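You operate a simulated robot arm through the tools that you are given. There is no shell and no other tool. Be economical: measure what you need, move in short steps, check, and stop when the job is done.

Carry out the task below with a simulated two-armed robot. There is one attempt and no reset: what you move stays moved.

## Task
Take the lid off the sugar canister and lay it down on the blue table.

Only the result counts: the job must be done as asked and must still hold three seconds after the hand-in. Knocking over, shifting, dropping, spilling or breaking anything else fails it. A push-on lid holds only when it is set on centred and level and pressed home; a screw cap is set on level and turned clockwise until tight.

## Robot
Two 7-joint arms with two-finger parallel grippers on one trunk, on a base that drives. Base frame: it is fixed to the floor where the robot stands at the start and does not move with it; the origin is under the middle of the robot, x ahead of it, y to its left, z up. Units: m, rad, N and s.
The left shoulder is at the start at [0.07, 0.163, 1.12], the right one opposite. With the tool pointing down near the work surface each hand reaches from about 0.38 to 0.88 m from the robot's upright axis, wherever it stands, measured 20 degrees to its own side. Payload 3.43 kg a hand.
The tool frame of a hand sits at the grasp point between the pads (the TCP): z along the fingers, y along the line on which they close. The tips reach 0.034 m beyond it. The gripper opens to 0.128 m. The fingers are 0.024 m wide and 0.012 m thick; the gripper's body (0.048 by 0.13 m) begins 0.096 m behind the TCP.
Orientation is that of the tool frame in the base frame, as a unit quaternion [x, y, z, w]. With the fingers straight down and closing along the base's y, the tool's x points along the base's -x, its y along +y and its z along -z.

## Interface
- The arms move only by the tool apply_moves. It takes "left_targets", "right_targets" or both (then of equal length, played together; a hand with none holds still); each is a list of rows, each an object of numbers (a shift or turn left out is 0, a gripper value left out holds the last): "claw": the finger opening in m, from 0 to 0.128; "tx", "ty", "tz": the shift along the base's x, y, z in m; "ax", "ay", "az": the turn, a rotation vector about the base's x, y, z in rad. In form: [{"claw": .., "tx": .., "ty": .., "tz": .., "ax": .., "ay": .., "az": ..}, ...]. A call has 1 to 12 rows; each row shifts and turns the commanded pose from where the row before left it. Each row takes 0.2 s and may step no farther than 0.05 m and 0.15 rad from the row before; otherwise, or with a gripper value out of range, the whole call is refused. A pose out of reach is approached as far as the arm can. The call stops where the force on the tool passes 40 N (or 10 N more than at its start, if that is more) or the arm is blocked; 0.2 s more then pass. The fingers move at their own pace (about 0.153 m/s each) and stop on an object; they squeeze with about 33 N. The grip force told is the motor's: it shows also when the fingers shut on nothing. Time passes only in rows, and 0.2 s behind the last, so rows that do not move let the fingers close. The reply holds the time, the measured pose of the TCP, the force on the tool along the base axes, the opening and the grip force, in the units named above and with some noise, and new pictures: "views" is both (left out), scene, wrist or none (wrist: the cameras of the hands that moved).
- Cameras (640 x 400 px; columns grow to the right, rows downward): "scene" is now at [0.133, 0.002, 1.3397]; the picture's right is [0.02, -1.00, 0.00], its down [-0.67, -0.01, -0.74] and it looks along [0.74, 0.01, -0.67] (base axes); focal length 254 px, centre (320, 200). "left" rides on the left gripper at [0.076, 0.011, -0.16] in its tool frame; the picture's right is [-0.15, 0.99, 0.00], its down [-0.88, -0.13, -0.46] and it looks along [-0.45, -0.07, 0.89] (tool axes); focal length 234 px, centre (320, 200). "right" rides on the right gripper at [0.076, -0.011, -0.16] in its tool frame; the picture's right is [0.15, 0.99, 0.00], its down [-0.88, 0.13, -0.46] and it looks along [-0.45, 0.07, 0.89] (tool axes); focal length 234 px, centre (320, 200). There is no depth. A picture from a camera that has moved, and an enlarged one, comes with that camera's place and axes in the base frame and with its lens.
- raise_lower(by): slides the trunk up (or, below 0, down) by that many m; the arms and the scene camera ride with it, the base frame stays. It gives what a move gives, with no picture.
- steer(legs): drives the robot by 1 to 6 legs, each [ahead, left, turn to the left] in m, m and rad, along the robot's own axes; the way and the turn of a leg run together, so that a leg with both is an arc; at most 1.5 m and 3.142 rad a leg. The arms and the cameras ride along, it lands a little off, and it stops where it bumps. It gives what a move gives, and a new picture of the scene camera.
- head_to(pan, tilt): turns the head with the scene camera to pan (to the left, within 1.501 rad either way) and tilt (down, from -0.506 to 1.204), counted from straight ahead of the robot. It gives what a move gives, and a new picture of the scene camera.
- enlarge(camera, box): a new picture of the part [left, top, right, bottom] of that camera's present view, enlarged. It takes no simulated time.
- close_job(): hands the job in; it is judged then, once.

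Work in short steps. Places have to be worked out from the pictures, the camera data and where the tool is seen: move nearer, look again, correct. Check each grasp and each placing, and mend what went wrong. You have 120 turns and 170 pictures in all, those below and enlarged ones among them. Open the grippers and draw the arms clear of the work before you hand the job in, unless the task says otherwise; then end with one line.

The tools are called after ">>>" as a command line: name --argument value ..., lists and objects as JSON in quotes. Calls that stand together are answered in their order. apply_moves: Moves the arms, as the interface text tells. Its arguments: {"type":"object","properties":{"left_targets":{"type":"array","items":{"type":"object","properties":{"claw":{"type":"number"},"tx":{"type":"number"},"ty":{"type":"number"},"tz":{"type":"number"},"ax":{"type":"number"},"ay":{"type":"number"},"az":{"type":"number"}}}},"right_targets":{"type":"array","items":{"type":"object","properties":{"claw":{"type":"number"},"tx":{"type":"number"},"ty":{"type":"number"},"tz":{"type":"number"},"ax":{"type":"number"},"ay":{"type":"number"},"az":{"type":"number"}}}},"views":{"type":"string","enum":["both","scene","wrist","none"]}},"required":[]} The other tools are called the same way: raise_lower (by) slides the trunk up or down; steer (legs) drives the base; head_to (pan, tilt) turns the head that bears the scene camera; enlarge (camera, box) takes an enlarged picture of a part of a camera's view; close_job () hands the job in.

At the start:

```text
t: 0.0
left_ee_pos: [0.573, 0.1825, 1.1092]
left_ee_rot: [0.0, 1.0, -0.001, 0.001]
left_force: [-0.6, -0.9, 0.1]
left_opening: 0.1277
left_grip_force: 0.0
right_ee_pos: [0.6352, -0.2887, 1.1201]
right_ee_rot: [-0.001, 1.0, 0.0, 0.0]
right_force: [-0.4, -0.4, -1.0]
right_opening: 0.1282
right_grip_force: 0.0
trunk travel left (down, up): [-0.6, 0.34]
robot x, y, heading: [-0.0042, -0.0007, 0.0]
head pan, tilt: [0.019, 0.733]
```

scene: 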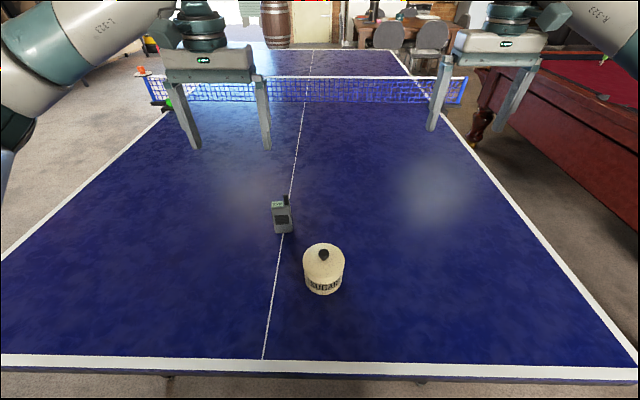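
right: 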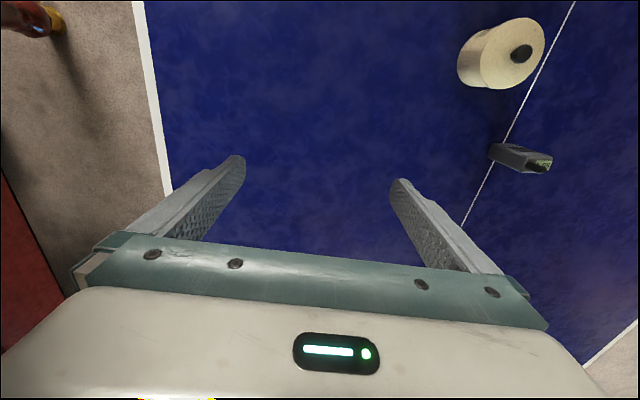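
left: 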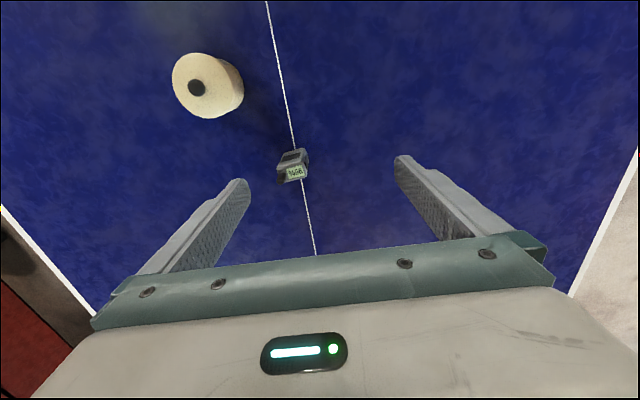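

The canister stands near (0.47, 0.0), slightly right of the centre line. I'll enlarge the views to see how its lid is built.

>>> enlarge --camera "scene" --box '[260, 180, 388, 310]'

>>> enlarge --camera "left" --box '[150, 30, 270, 130]'

>>> enlarge --camera "right" --box '[440, 0, 560, 100]'

```text
3.08 times, centred on (324, 245) of scene
camera zoom: at [0.133, 0.002, 1.3397], right [0.02, -1.0, 0.0], down [-0.67, -0.01, -0.74], along [0.74, 0.01, -0.67], focal length 781 px, centre (308, 62)
```

zoom: 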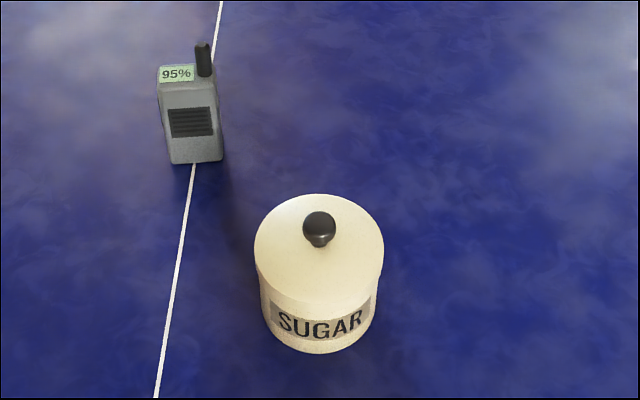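

```text
4.00 times, centred on (210, 80) of left
camera zoom: at [0.4984, 0.1935, 1.2692], right [0.15, 0.99, 0.0], down [0.88, -0.13, 0.46], along [0.45, -0.07, -0.89], focal length 937 px, centre (760, 680)
```

zoom: 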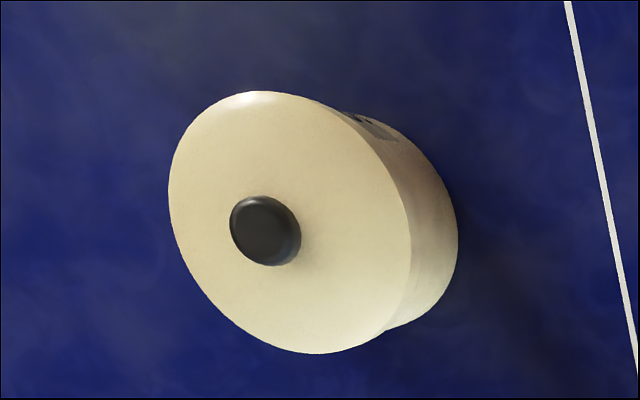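

```text
4.00 times, centred on (500, 50) of right
camera zoom: at [0.5603, -0.3003, 1.28], right [-0.15, 0.99, 0.0], down [0.88, 0.13, 0.46], along [0.45, 0.07, -0.89], focal length 937 px, centre (-400, 800)
```

zoom: 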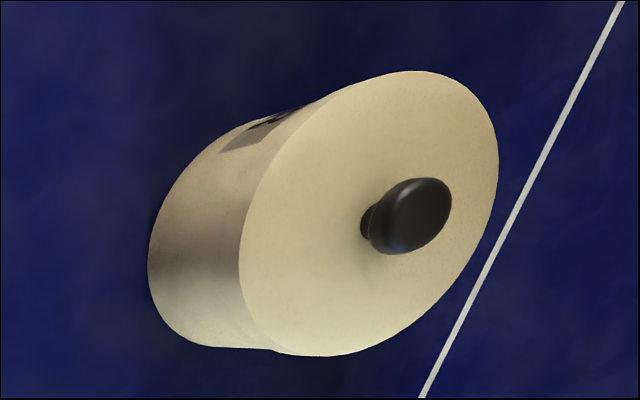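

The two wrist views put the knob at about (0.480, 0.000, 0.862), with the lid top near z 0.837. I'll move the left hand aside and bring the right hand above the knob.

>>> apply_moves --left_targets '[{"ty": 0.03}, {"ty": 0.03}, {"ty": 0.03}, {"ty": 0.03}, {}, {}, {}, {}]' --right_targets '[{"tx": -0.02, "ty": 0.036, "tz": -0.02, "claw": 0.08}, {"tx": -0.02, "ty": 0.036, "tz": -0.02}, {"tx": -0.02, "ty": 0.036, "tz": -0.02}, {"tx": -0.02, "ty": 0.036, "tz": -0.02}, {"tx": -0.02, "ty": 0.036, "tz": -0.02}, {"tx": -0.02, "ty": 0.036, "tz": -0.02}, {"tx": -0.02, "ty": 0.036, "tz": -0.02}, {"tx": -0.015, "ty": 0.037, "tz": -0.01}]'

```text
t: 1.8
left_ee_pos: [0.5725, 0.3039, 1.1099]
left_ee_rot: [-0.001, 1.0, -0.001, 0.0]
left_force: [0.3, 0.3, -0.7]
left_opening: 0.1283
left_grip_force: 0.0
right_ee_pos: [0.4819, 0.0013, 0.9691]
right_ee_rot: [0.001, 1.0, 0.001, 0.0]
right_force: [-0.4, 0.3, 0.3]
right_opening: 0.0799
right_grip_force: 0.0
trunk travel left (down, up): [-0.6, 0.34]
robot x, y, heading: [0.0014, 0.001, 0.001]
head pan, tilt: [0.019, 0.733]
camera scene: at [0.133, 0.0036, 1.3397], right [0.02, -1.0, 0.0], down [-0.67, -0.01, -0.74], along [0.74, 0.01, -0.67], focal length 254 px, centre (320, 200)
camera right: at [0.4071, -0.0101, 1.1287], right [-0.15, 0.99, 0.0], down [0.88, 0.13, 0.46], along [0.45, 0.07, -0.89], focal length 234 px, centre (320, 200)
camera left: at [0.4978, 0.3148, 1.2702], right [0.15, 0.99, 0.0], down [0.88, -0.13, 0.46], along [0.45, -0.07, -0.89], focal length 234 px, centre (320, 200)
```

scene: 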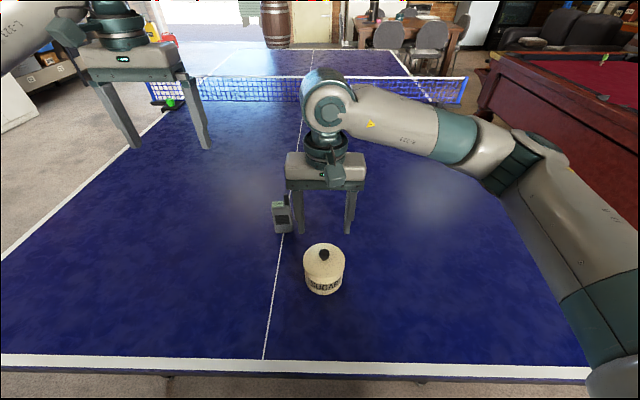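
right: 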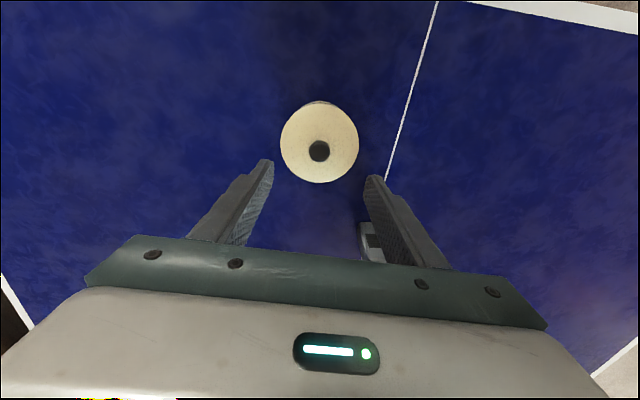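
left: 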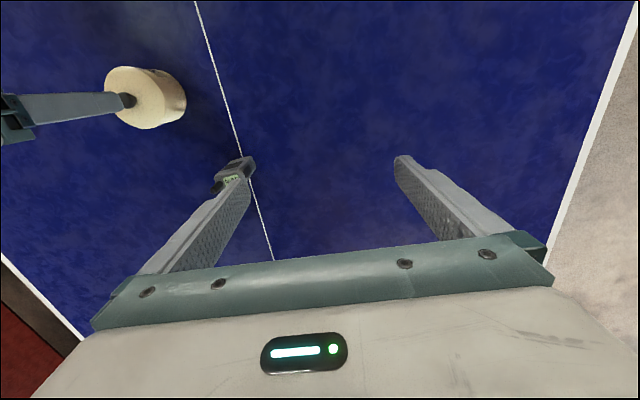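

The right view confirms the knob at (0.479, 0.000) between the fingers. I'll descend so the tips sit just above the lid top.

>>> apply_moves --right_targets '[{"tx": -0.001, "ty": -0.001, "tz": -0.03}, {"tx": -0.001, "tz": -0.03}, {"tz": -0.015}, {"tz": -0.013}, {}]'

>>> enlarge --camera "scene" --box '[260, 180, 388, 310]'

```text
t: 3.0
left_ee_pos: [0.5734, 0.3035, 1.1101]
left_ee_rot: [-0.001, 1.0, -0.001, 0.001]
left_force: [0.0, -0.3, -0.4]
left_opening: 0.1279
left_grip_force: 0.2
right_ee_pos: [0.4776, -0.0006, 0.8821]
right_ee_rot: [-0.001, 1.0, 0.0, -0.001]
right_force: [-0.5, -0.2, -0.9]
right_opening: 0.0804
right_grip_force: 0.1
trunk travel left (down, up): [-0.6, 0.34]
robot x, y, heading: [-0.0007, 0.0016, -0.0]
head pan, tilt: [0.019, 0.733]
camera scene: at [0.1328, 0.0021, 1.3397], right [0.02, -1.0, 0.0], down [-0.67, -0.01, -0.74], along [0.74, 0.01, -0.67], focal length 254 px, centre (320, 200)
camera right: at [0.4028, -0.0119, 1.0413], right [-0.15, 0.99, 0.0], down [0.88, 0.13, 0.46], along [0.45, 0.07, -0.89], focal length 234 px, centre (320, 200)
```

scene: 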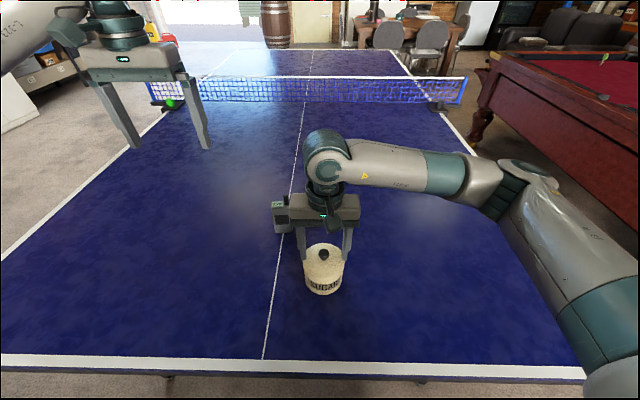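
right: 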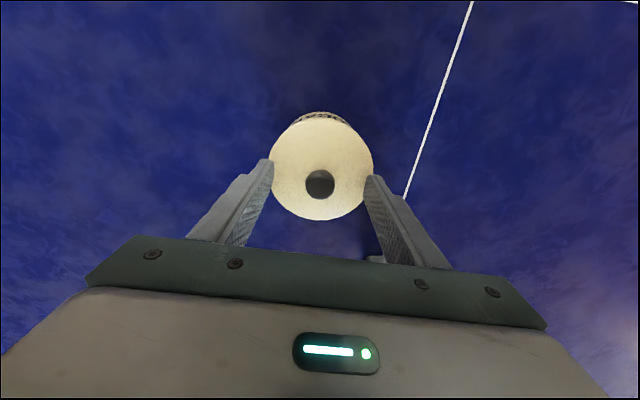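

```text
3.08 times, centred on (324, 245) of scene
camera zoom: at [0.1328, 0.0021, 1.3397], right [0.02, -1.0, 0.0], down [-0.67, -0.01, -0.74], along [0.74, 0.01, -0.67], focal length 781 px, centre (308, 62)
```

zoom: 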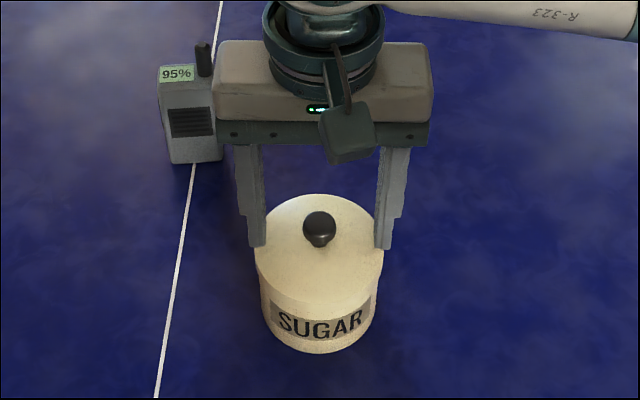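

The knob is centred between the fingers. I'll lower 3 mm more and close.

>>> apply_moves --right_targets '[{"tx": 0.001, "tz": -0.003, "claw": 0.04}, {"claw": 0.03}, {"claw": 0.0}, {}]'

>>> enlarge --camera "scene" --box '[260, 180, 388, 310]'

```text
t: 4.0
left_ee_pos: [0.5722, 0.3029, 1.1107]
left_ee_rot: [0.0, 1.0, 0.0, 0.0]
left_force: [0.9, 0.3, 0.7]
left_opening: 0.128
left_grip_force: 0.1
right_ee_pos: [0.4795, -0.0004, 0.8793]
right_ee_rot: [0.0, 1.0, 0.0, 0.0]
right_force: [1.2, 2.2, 5.1]
right_opening: 0.0237
right_grip_force: 33.3
trunk travel left (down, up): [-0.6, 0.34]
robot x, y, heading: [-0.0009, 0.0032, -0.0]
head pan, tilt: [0.019, 0.733]
camera scene: at [0.1326, 0.0025, 1.3398], right [0.02, -1.0, 0.0], down [-0.67, -0.01, -0.74], along [0.74, 0.01, -0.67], focal length 254 px, centre (320, 200)
camera right: at [0.4036, -0.0115, 1.0389], right [-0.15, 0.99, 0.0], down [0.88, 0.13, 0.46], along [0.45, 0.07, -0.89], focal length 234 px, centre (320, 200)
```

scene: 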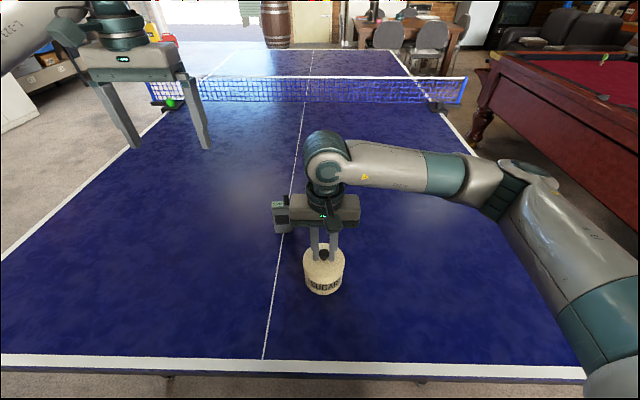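
right: 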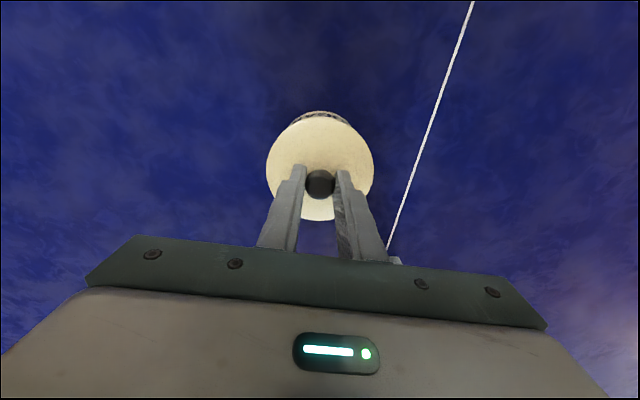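

```text
3.08 times, centred on (324, 245) of scene
camera zoom: at [0.1326, 0.0025, 1.3398], right [0.02, -1.0, 0.0], down [-0.67, -0.01, -0.74], along [0.74, 0.01, -0.67], focal length 781 px, centre (308, 62)
```

zoom: 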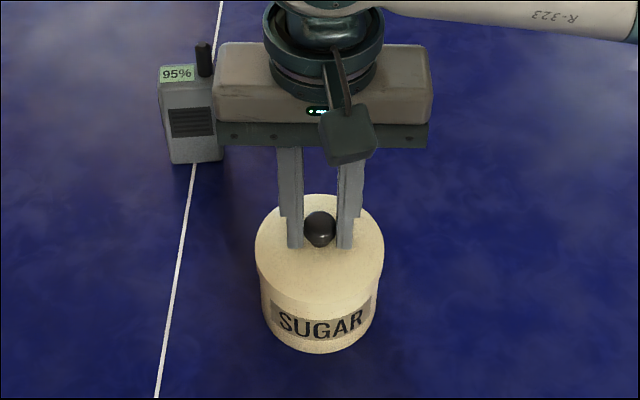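

The knob is held (opening 0.024, 33 N). I'll lift in small increments and check whether only the lid comes up.

>>> apply_moves --right_targets '[{"tz": 0.001}, {"tz": 0.001}, {"tz": 0.001}, {}]' --views "none"

>>> enlarge --camera "scene" --box '[260, 180, 388, 310]'

```text
t: 5.0
left_ee_pos: [0.573, 0.3027, 1.1118]
left_ee_rot: [-0.001, 1.0, 0.0, 0.0]
left_force: [-0.6, 0.5, -0.3]
left_opening: 0.1279
left_grip_force: 0.0
right_ee_pos: [0.4804, -0.0014, 0.8824]
right_ee_rot: [0.0, 1.0, 0.0, 0.0]
right_force: [0.1, -0.3, -1.2]
right_opening: 0.0236
right_grip_force: 33.1
trunk travel left (down, up): [-0.6, 0.34]
robot x, y, heading: [0.0017, 0.0021, 0.004]
head pan, tilt: [0.019, 0.733]
```

```text
3.08 times, centred on (324, 245) of scene
camera zoom: at [0.1329, 0.0021, 1.3397], right [0.02, -1.0, 0.0], down [-0.67, -0.01, -0.74], along [0.74, 0.01, -0.67], focal length 781 px, centre (308, 62)
```

zoom: 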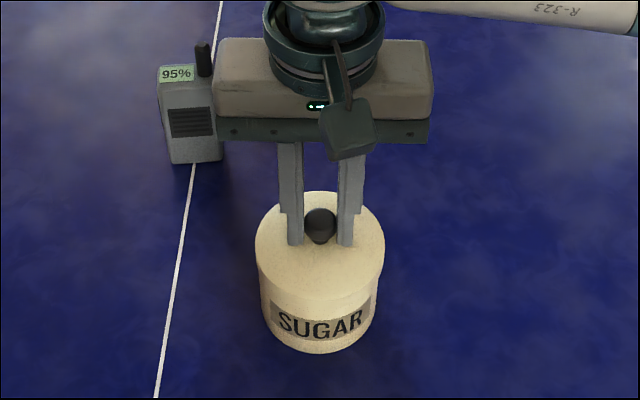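

The lid rose about 3 mm with only about 1 N of load, and the canister body stayed put, so the lid is loose. I'll lift it straight up.

>>> apply_moves --right_targets '[{"tz": 0.006}, {"tz": 0.01}, {"tz": 0.02}, {"tz": 0.03}, {"tz": 0.03}, {}]' --views "both"

>>> enlarge --camera "scene" --box '[260, 180, 388, 310]'

```text
t: 6.4
left_ee_pos: [0.5724, 0.3029, 1.1114]
left_ee_rot: [0.0, 1.0, -0.001, 0.0]
left_force: [-0.5, -0.4, 0.0]
left_opening: 0.1279
left_grip_force: 0.1
right_ee_pos: [0.4798, -0.0034, 0.9789]
right_ee_rot: [0.0, 1.0, 0.001, 0.0]
right_force: [-0.1, -0.2, -0.6]
right_opening: 0.0238
right_grip_force: 33.1
trunk travel left (down, up): [-0.6, 0.34]
robot x, y, heading: [-0.001, -0.0016, 0.002]
head pan, tilt: [0.019, 0.733]
camera scene: at [0.1333, 0.002, 1.3396], right [0.02, -1.0, 0.0], down [-0.67, -0.01, -0.74], along [0.74, 0.01, -0.67], focal length 254 px, centre (320, 200)
camera right: at [0.4046, -0.0137, 1.1381], right [-0.15, 0.99, 0.0], down [0.88, 0.13, 0.46], along [0.45, 0.07, -0.89], focal length 234 px, centre (320, 200)
```

scene: 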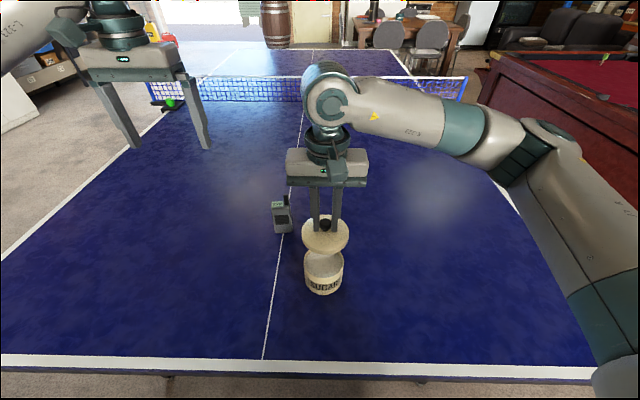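
right: 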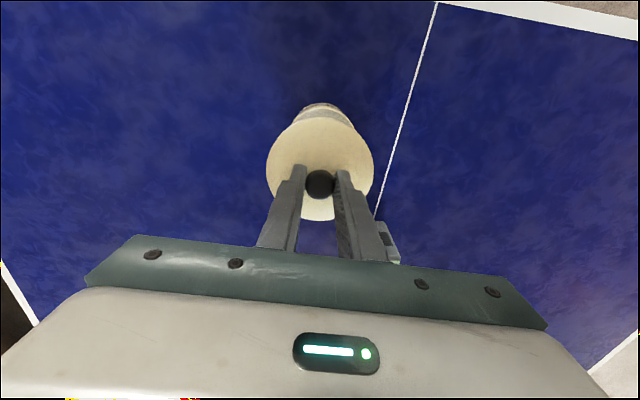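

```text
3.08 times, centred on (324, 245) of scene
camera zoom: at [0.1333, 0.002, 1.3396], right [0.02, -1.0, 0.0], down [-0.67, -0.01, -0.74], along [0.74, 0.01, -0.67], focal length 781 px, centre (308, 62)
```

zoom: 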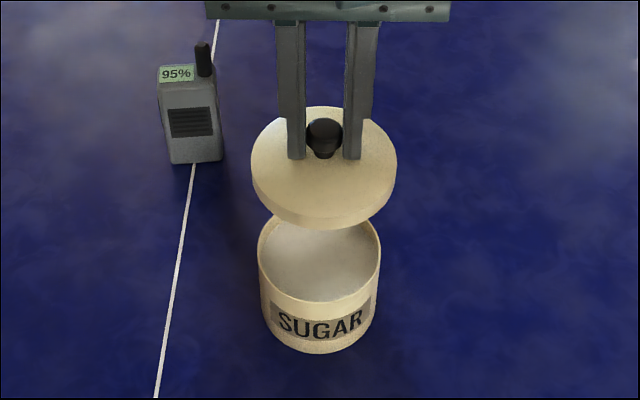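

The lid is clear of the open canister. I'll carry it right to a bare area near (0.53, -0.22).

>>> apply_moves --right_targets '[{"ty": -0.015}, {"tx": 0.005, "ty": -0.03}, {"tx": 0.01, "ty": -0.035}, {"tx": 0.01, "ty": -0.035}, {"tx": 0.01, "ty": -0.035}, {"tx": 0.01, "ty": -0.035}, {"tx": 0.005, "ty": -0.02}, {"ty": -0.015}, {}]' --views "none"

>>> apply_moves --right_targets '[{"tz": -0.03}, {"tz": -0.04}, {"tz": -0.03}, {"tz": -0.02}, {"tz": -0.01}, {}]' --views "scene"

>>> enlarge --camera "scene" --box '[290, 170, 450, 300]'

```text
t: 8.4
left_ee_pos: [0.5723, 0.3034, 1.1097]
left_ee_rot: [0.0, 1.0, 0.001, 0.0]
left_force: [0.4, 0.0, -0.2]
left_opening: 0.1281
left_grip_force: 0.0
right_ee_pos: [0.5308, -0.2212, 0.9793]
right_ee_rot: [0.0, 1.0, 0.0, 0.0]
right_force: [0.7, 0.2, -0.6]
right_opening: 0.0239
right_grip_force: 32.9
trunk travel left (down, up): [-0.6, 0.34]
robot x, y, heading: [0.0023, -0.0004, -0.001]
head pan, tilt: [0.019, 0.733]
```

```text
t: 9.8
left_ee_pos: [0.5728, 0.3034, 1.1115]
left_ee_rot: [-0.001, 1.0, 0.001, 0.0]
left_force: [-1.1, 0.7, 0.3]
left_opening: 0.1281
left_grip_force: 0.1
right_ee_pos: [0.531, -0.221, 0.848]
right_ee_rot: [0.0, 1.0, 0.0, 0.0]
right_force: [0.4, -0.5, 0.2]
right_opening: 0.0239
right_grip_force: 32.7
trunk travel left (down, up): [-0.6, 0.34]
robot x, y, heading: [0.0018, -0.0024, 0.001]
head pan, tilt: [0.019, 0.733]
camera scene: at [0.133, 0.0021, 1.3397], right [0.02, -1.0, 0.0], down [-0.67, -0.01, -0.74], along [0.74, 0.01, -0.67], focal length 254 px, centre (320, 200)
```

scene: 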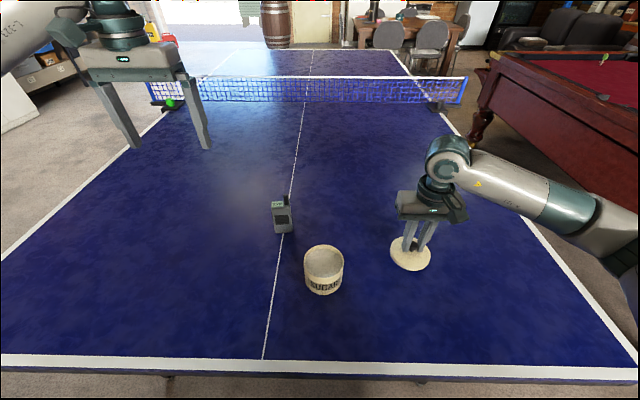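

```text
3.08 times, centred on (370, 235) of scene
camera zoom: at [0.133, 0.0021, 1.3397], right [0.02, -1.0, 0.0], down [-0.67, -0.01, -0.74], along [0.74, 0.01, -0.67], focal length 781 px, centre (166, 92)
```

zoom: 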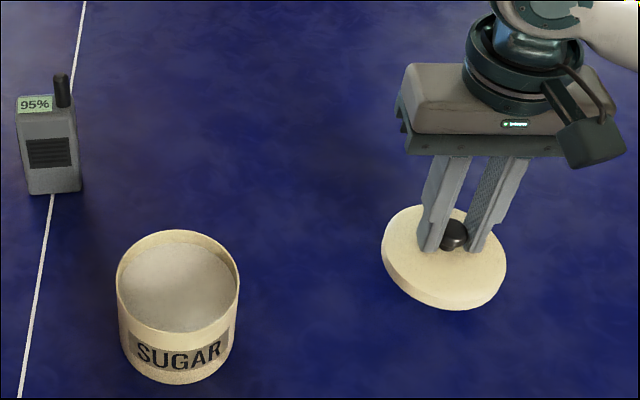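

The lid is level and still above the table. I'll step down until contact, watching the force.

>>> apply_moves --right_targets '[{"tz": -0.01}, {"tz": -0.006}, {"tz": -0.004}, {"tz": -0.002}, {}]' --views "none"

```text
t: 11.0
left_ee_pos: [0.5728, 0.3019, 1.1107]
left_ee_rot: [-0.001, 1.0, 0.0, 0.001]
left_force: [0.0, -0.1, -0.6]
left_opening: 0.1283
left_grip_force: 0.1
right_ee_pos: [0.5297, -0.2202, 0.8261]
right_ee_rot: [0.0, 1.0, 0.0, -0.001]
right_force: [0.5, 0.7, -0.4]
right_opening: 0.0241
right_grip_force: 33.1
trunk travel left (down, up): [-0.6, 0.34]
robot x, y, heading: [0.0023, 0.0008, 0.001]
head pan, tilt: [0.019, 0.733]
```

No contact yet, so I'll continue in 2 mm steps.

>>> apply_moves --right_targets '[{"tz": -0.002}, {"tz": -0.002}, {}]' --views "none"

>>> enlarge --camera "scene" --box '[290, 170, 450, 300]'

```text
t: 11.8
left_ee_pos: [0.5722, 0.3026, 1.1111]
left_ee_rot: [-0.001, 1.0, 0.0, 0.0]
left_force: [-0.7, 0.8, 0.1]
left_opening: 0.128
left_grip_force: 0.1
right_ee_pos: [0.5297, -0.222, 0.8226]
right_ee_rot: [0.0, 1.0, 0.0, 0.0]
right_force: [0.5, -0.7, -0.4]
right_opening: 0.0239
right_grip_force: 33.3
trunk travel left (down, up): [-0.6, 0.34]
robot x, y, heading: [0.0009, -0.0037, 0.0]
head pan, tilt: [0.019, 0.733]
```

```text
3.08 times, centred on (370, 235) of scene
camera zoom: at [0.133, 0.002, 1.3397], right [0.02, -1.0, 0.0], down [-0.67, -0.01, -0.74], along [0.74, 0.01, -0.67], focal length 781 px, centre (166, 92)
```

zoom: 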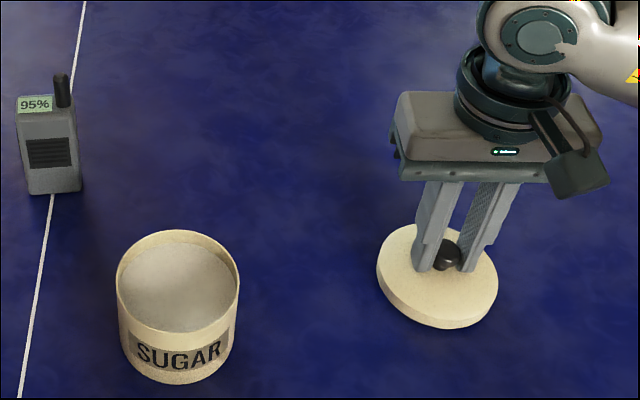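

Still no contact. I'll keep stepping down by 2 mm.

>>> apply_moves --right_targets '[{"tz": -0.002}, {"tz": -0.002}, {}]' --views "none"

```text
t: 12.6
left_ee_pos: [0.5725, 0.3016, 1.1111]
left_ee_rot: [-0.001, 1.0, 0.0, 0.0]
left_force: [-1.3, -0.3, -0.3]
left_opening: 0.1278
left_grip_force: 0.2
right_ee_pos: [0.5288, -0.2219, 0.8191]
right_ee_rot: [0.0, 1.0, 0.0, 0.0]
right_force: [-0.4, 0.8, 0.0]
right_opening: 0.0237
right_grip_force: 32.9
trunk travel left (down, up): [-0.6, 0.34]
robot x, y, heading: [0.0005, -0.0037, 0.003]
head pan, tilt: [0.019, 0.733]
```

The force is still about zero, so I'll go another 3 mm.

>>> apply_moves --right_targets '[{"tz": -0.0015}, {"tz": -0.0015}, {}]' --views "none"

```text
t: 13.4
left_ee_pos: [0.5735, 0.3028, 1.1107]
left_ee_rot: [-0.001, 1.0, -0.001, 0.001]
left_force: [0.6, 1.0, 0.9]
left_opening: 0.1281
left_grip_force: 0.1
right_ee_pos: [0.5298, -0.2199, 0.8161]
right_ee_rot: [-0.001, 1.0, -0.001, 0.0]
right_force: [-0.6, -0.5, -0.8]
right_opening: 0.0243
right_grip_force: 32.7
trunk travel left (down, up): [-0.6, 0.34]
robot x, y, heading: [-0.0001, -0.001, -0.002]
head pan, tilt: [0.019, 0.733]
```

Still free; I'll go another 3 mm.

>>> apply_moves --right_targets '[{"tz": -0.0015}, {"tz": -0.0015}, {}]' --views "none"

>>> enlarge --camera "scene" --box '[370, 215, 450, 280]'

```text
t: 14.2
left_ee_pos: [0.5733, 0.3035, 1.1108]
left_ee_rot: [0.0, 1.0, 0.0, 0.0]
left_force: [0.7, 0.3, -0.1]
left_opening: 0.1282
left_grip_force: 0.1
right_ee_pos: [0.5307, -0.2209, 0.8131]
right_ee_rot: [0.0, 1.0, 0.0, 0.0]
right_force: [-0.3, 0.1, 0.2]
right_opening: 0.0241
right_grip_force: 32.6
trunk travel left (down, up): [-0.6, 0.34]
robot x, y, heading: [0.0023, -0.0019, -0.0]
head pan, tilt: [0.019, 0.733]
```

```text
6.15 times, centred on (410, 248) of scene
camera zoom: at [0.133, 0.002, 1.3397], right [0.02, -1.0, 0.0], down [-0.67, -0.01, -0.74], along [0.74, 0.01, -0.67], focal length 1563 px, centre (-234, -92)
```

zoom: 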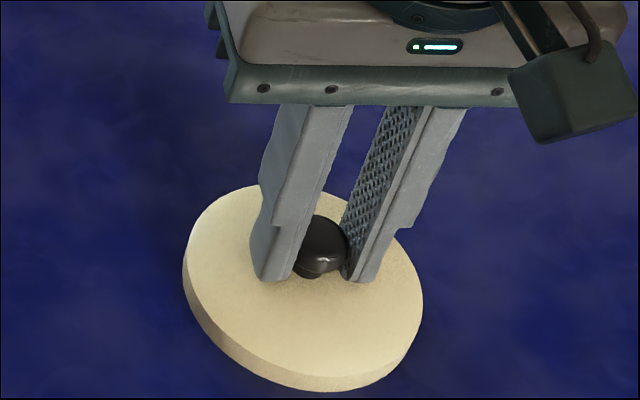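

The lid looks very near the table. I'll continue by small steps until contact.

>>> apply_moves --right_targets '[{"tz": -0.001}, {"tz": -0.001}, {}]' --views "none"

>>> apply_moves --right_targets '[{"tz": -0.001}, {}]' --views "none"

```text
t: 15.0
left_ee_pos: [0.5729, 0.3025, 1.1126]
left_ee_rot: [-0.001, 1.0, 0.0, 0.0]
left_force: [-0.2, -0.7, -0.3]
left_opening: 0.128
left_grip_force: 0.0
right_ee_pos: [0.5296, -0.2214, 0.8101]
right_ee_rot: [0.0, 1.0, 0.0, 0.0]
right_force: [0.5, -0.2, 0.2]
right_opening: 0.0239
right_grip_force: 33.1
trunk travel left (down, up): [-0.6, 0.34]
robot x, y, heading: [-0.0008, -0.0007, 0.002]
head pan, tilt: [0.019, 0.733]
```

```text
t: 15.6
left_ee_pos: [0.572, 0.3031, 1.1109]
left_ee_rot: [-0.001, 1.0, 0.0, 0.0]
left_force: [-0.1, -0.6, 0.0]
left_opening: 0.1279
left_grip_force: 0.1
right_ee_pos: [0.5303, -0.2215, 0.8098]
right_ee_rot: [0.0, 1.0, 0.0, 0.0]
right_force: [0.1, -0.8, -1.3]
right_opening: 0.0239
right_grip_force: 33.3
trunk travel left (down, up): [-0.6, 0.34]
robot x, y, heading: [0.0019, -0.0039, 0.002]
head pan, tilt: [0.019, 0.733]
```

No clear contact yet; I'll step down further.

>>> apply_moves --right_targets '[{"tz": -0.001}, {"tz": -0.001}, {}]' --views "none"

>>> apply_moves --right_targets '[{}]' --views "wrist"

>>> enlarge --camera "left" --box '[0, 0, 200, 150]'

```text
t: 16.4
left_ee_pos: [0.5735, 0.3032, 1.1105]
left_ee_rot: [-0.001, 1.0, 0.0, 0.0]
left_force: [0.3, -0.3, -1.0]
left_opening: 0.1278
left_grip_force: 0.2
right_ee_pos: [0.53, -0.2201, 0.808]
right_ee_rot: [0.0, 1.0, 0.0, 0.0]
right_force: [0.2, 0.0, -0.9]
right_opening: 0.0237
right_grip_force: 33.2
trunk travel left (down, up): [-0.6, 0.34]
robot x, y, heading: [0.003, 0.0018, 0.001]
head pan, tilt: [0.019, 0.733]
```

```text
t: 16.8
left_ee_pos: [0.5727, 0.3023, 1.1102]
left_ee_rot: [-0.002, 1.0, 0.0, 0.0]
left_force: [-1.1, 0.3, 0.3]
left_opening: 0.1278
left_grip_force: 0.1
right_ee_pos: [0.5301, -0.22, 0.8079]
right_ee_rot: [0.0, 1.0, 0.0, 0.0]
right_force: [-0.2, 0.4, 0.1]
right_opening: 0.0239
right_grip_force: 32.9
trunk travel left (down, up): [-0.6, 0.34]
robot x, y, heading: [0.0015, -0.0003, -0.007]
head pan, tilt: [0.019, 0.733]
camera right: at [0.4543, -0.2319, 0.9672], right [-0.15, 0.99, 0.0], down [0.88, 0.13, 0.46], along [0.45, 0.07, -0.89], focal length 234 px, centre (320, 200)
```

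right: 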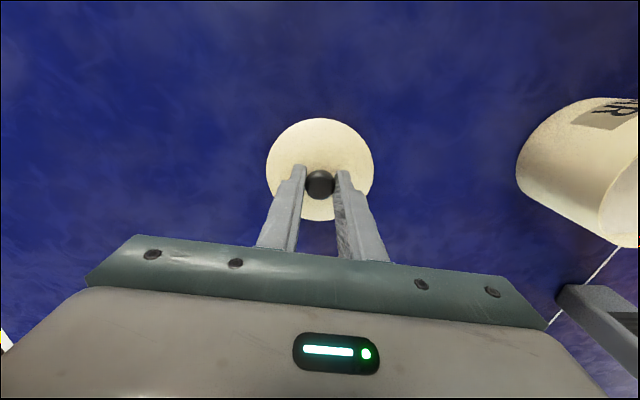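

```text
2.67 times, centred on (100, 75) of left
camera zoom: at [0.4978, 0.3133, 1.2706], right [0.15, 0.99, 0.0], down [0.88, -0.13, 0.46], along [0.45, -0.07, -0.89], focal length 624 px, centre (907, 533)
```

zoom: 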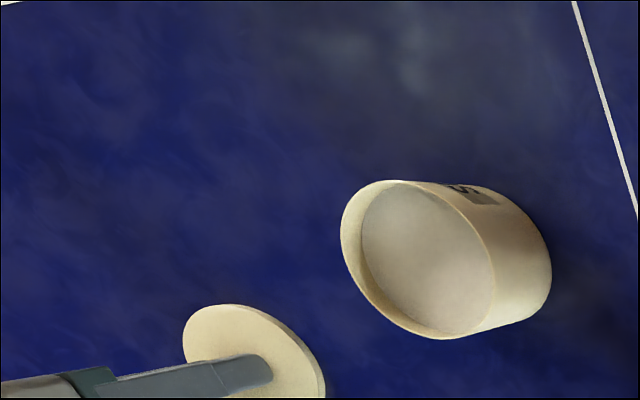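

The lid isn't touching yet and the fingertips are at about 0.774. I'll take further 1 mm steps.

>>> apply_moves --right_targets '[{"tz": -0.001}, {"tz": -0.001}, {}]' --views "none"

>>> apply_moves --right_targets '[{"tz": -0.001}, {"tz": -0.001}, {}]' --views "none"

>>> enlarge --camera "scene" --box '[370, 215, 450, 280]'

```text
t: 17.6
left_ee_pos: [0.5727, 0.3021, 1.11]
left_ee_rot: [0.0, 1.0, 0.001, 0.0]
left_force: [0.5, 0.8, -0.4]
left_opening: 0.1278
left_grip_force: 0.1
right_ee_pos: [0.5299, -0.2197, 0.806]
right_ee_rot: [-0.001, 1.0, 0.0, 0.0]
right_force: [0.0, 0.0, -0.4]
right_opening: 0.0237
right_grip_force: 32.8
trunk travel left (down, up): [-0.6, 0.34]
robot x, y, heading: [-0.0003, -0.0008, -0.004]
head pan, tilt: [0.019, 0.733]
```

```text
t: 18.4
left_ee_pos: [0.5726, 0.3027, 1.1112]
left_ee_rot: [-0.001, 1.0, 0.0, 0.0]
left_force: [1.1, 0.2, -0.1]
left_opening: 0.1281
left_grip_force: 0.0
right_ee_pos: [0.5292, -0.2208, 0.8036]
right_ee_rot: [0.0, 1.0, 0.001, 0.0]
right_force: [-0.2, 0.4, 3.2]
right_opening: 0.0239
right_grip_force: 32.9
trunk travel left (down, up): [-0.6, 0.34]
robot x, y, heading: [-0.0003, 0.0041, 0.003]
head pan, tilt: [0.019, 0.733]
```

```text
6.15 times, centred on (410, 248) of scene
camera zoom: at [0.1327, 0.0023, 1.3398], right [0.02, -1.0, 0.0], down [-0.67, -0.01, -0.74], along [0.74, 0.01, -0.67], focal length 1563 px, centre (-234, -92)
```

zoom: 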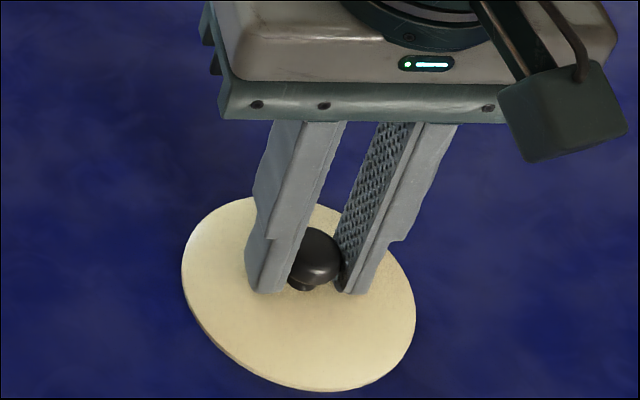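

Contact at TCP z 0.804 (about 3 N up), with the lid flat on the table. I'll open in small steps and then rise straight up.

>>> apply_moves --right_targets '[{"claw": 0.026}, {"claw": 0.032}, {"claw": 0.045}, {"claw": 0.06}, {}]' --views "none"

>>> apply_moves --right_targets '[{"tz": 0.01}, {"tz": 0.03}, {"tz": 0.04}, {"tz": 0.05}, {"tz": 0.05}, {"tx": 0.03, "ty": -0.03, "tz": 0.04}, {"tx": 0.03, "ty": -0.04, "tz": 0.04}, {}]' --views "both"

>>> enlarge --camera "scene" --box '[260, 180, 450, 310]'

```text
t: 19.6
left_ee_pos: [0.5726, 0.3024, 1.1106]
left_ee_rot: [0.0, 1.0, 0.0, 0.0]
left_force: [-0.6, 0.0, -0.3]
left_opening: 0.128
left_grip_force: 0.1
right_ee_pos: [0.5293, -0.2206, 0.8038]
right_ee_rot: [-0.001, 1.0, 0.0, 0.0]
right_force: [0.0, -0.9, 4.1]
right_opening: 0.0597
right_grip_force: 0.1
trunk travel left (down, up): [-0.6, 0.34]
robot x, y, heading: [0.0021, 0.0028, 0.001]
head pan, tilt: [0.019, 0.733]
```

```text
refused: row 6 steps farther than a row can; nothing moved
```

```text
3.08 times, centred on (355, 245) of scene
camera zoom: at [0.1326, 0.0021, 1.3397], right [0.02, -1.0, 0.0], down [-0.67, -0.01, -0.74], along [0.74, 0.01, -0.67], focal length 781 px, centre (212, 62)
```

zoom: 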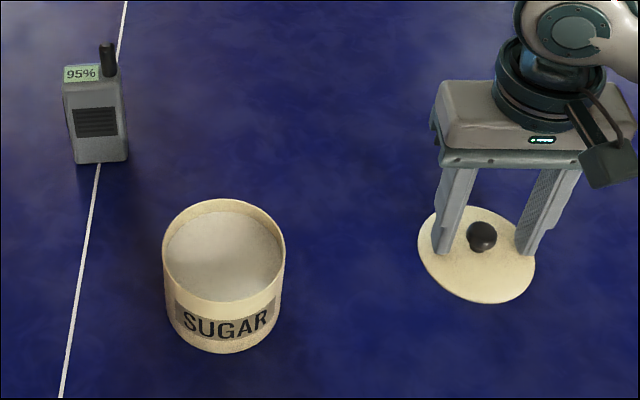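

The fingers are open and the lid lies flat. The rise was refused for too long a step, so I'll redo it straight up.

>>> apply_moves --right_targets '[{"tz": 0.01}, {"tz": 0.03}, {"tz": 0.04}, {"tz": 0.045}, {"tz": 0.045}, {"ty": -0.03, "tz": 0.03}, {"ty": -0.03, "tz": 0.03}, {"ty": -0.03}, {}]' --views "both"

>>> enlarge --camera "scene" --box '[260, 180, 450, 310]'

```text
t: 21.6
left_ee_pos: [0.573, 0.3023, 1.1101]
left_ee_rot: [-0.001, 1.0, 0.0, 0.0]
left_force: [0.0, -0.2, -0.3]
left_opening: 0.1282
left_grip_force: 0.1
right_ee_pos: [0.5315, -0.3113, 1.0327]
right_ee_rot: [0.001, 1.0, 0.0, 0.0]
right_force: [0.2, 0.3, 0.5]
right_opening: 0.0599
right_grip_force: 0.0
trunk travel left (down, up): [-0.6, 0.34]
robot x, y, heading: [-0.0011, -0.0018, -0.0]
head pan, tilt: [0.019, 0.733]
camera scene: at [0.1331, 0.0028, 1.3397], right [0.02, -1.0, 0.0], down [-0.67, -0.01, -0.74], along [0.74, 0.01, -0.67], focal length 254 px, centre (320, 200)
camera right: at [0.4555, -0.3226, 1.1923], right [-0.15, 0.99, 0.0], down [0.88, 0.13, 0.46], along [0.45, 0.07, -0.89], focal length 234 px, centre (320, 200)
```

scene: 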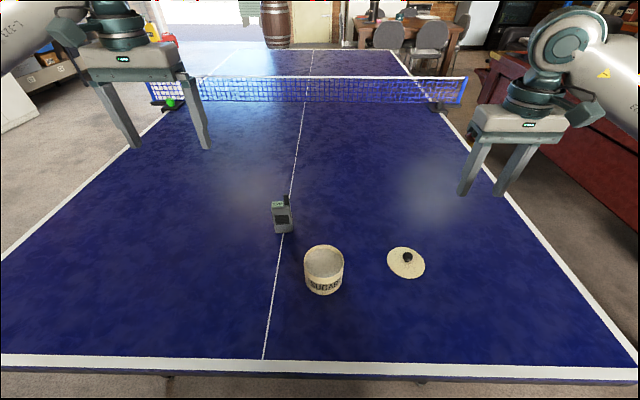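
right: 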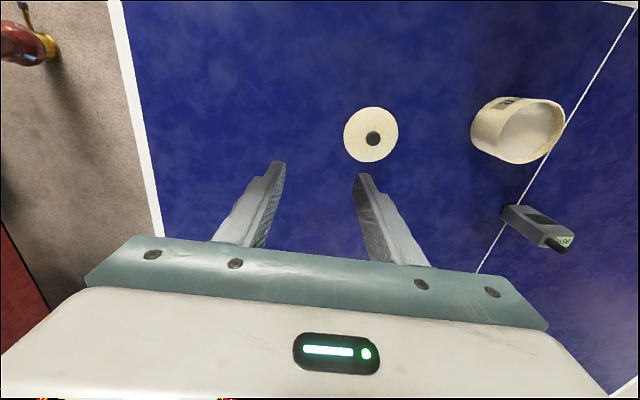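

```text
3.08 times, centred on (355, 245) of scene
camera zoom: at [0.1331, 0.0028, 1.3397], right [0.02, -1.0, 0.0], down [-0.67, -0.01, -0.74], along [0.74, 0.01, -0.67], focal length 781 px, centre (212, 62)
```

zoom: 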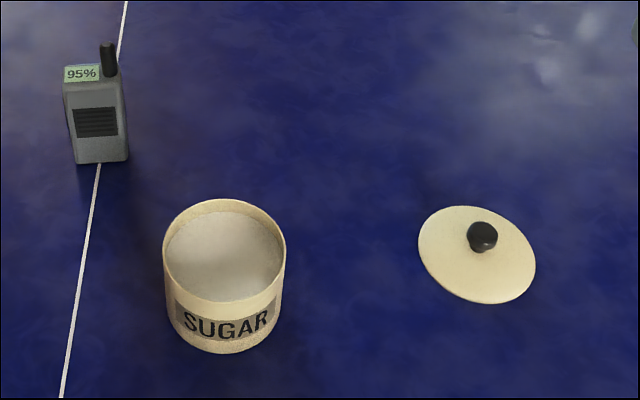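

The lid lies flat on the table. The canister and the handset haven't moved, and both hands are clear and open, so I'm handing in.

>>> close_job

```text
The job is handed in.
```

The sugar canister's lid is off and lying flat, knob up, on the blue table to the right of the canister, and nothing else was moved.
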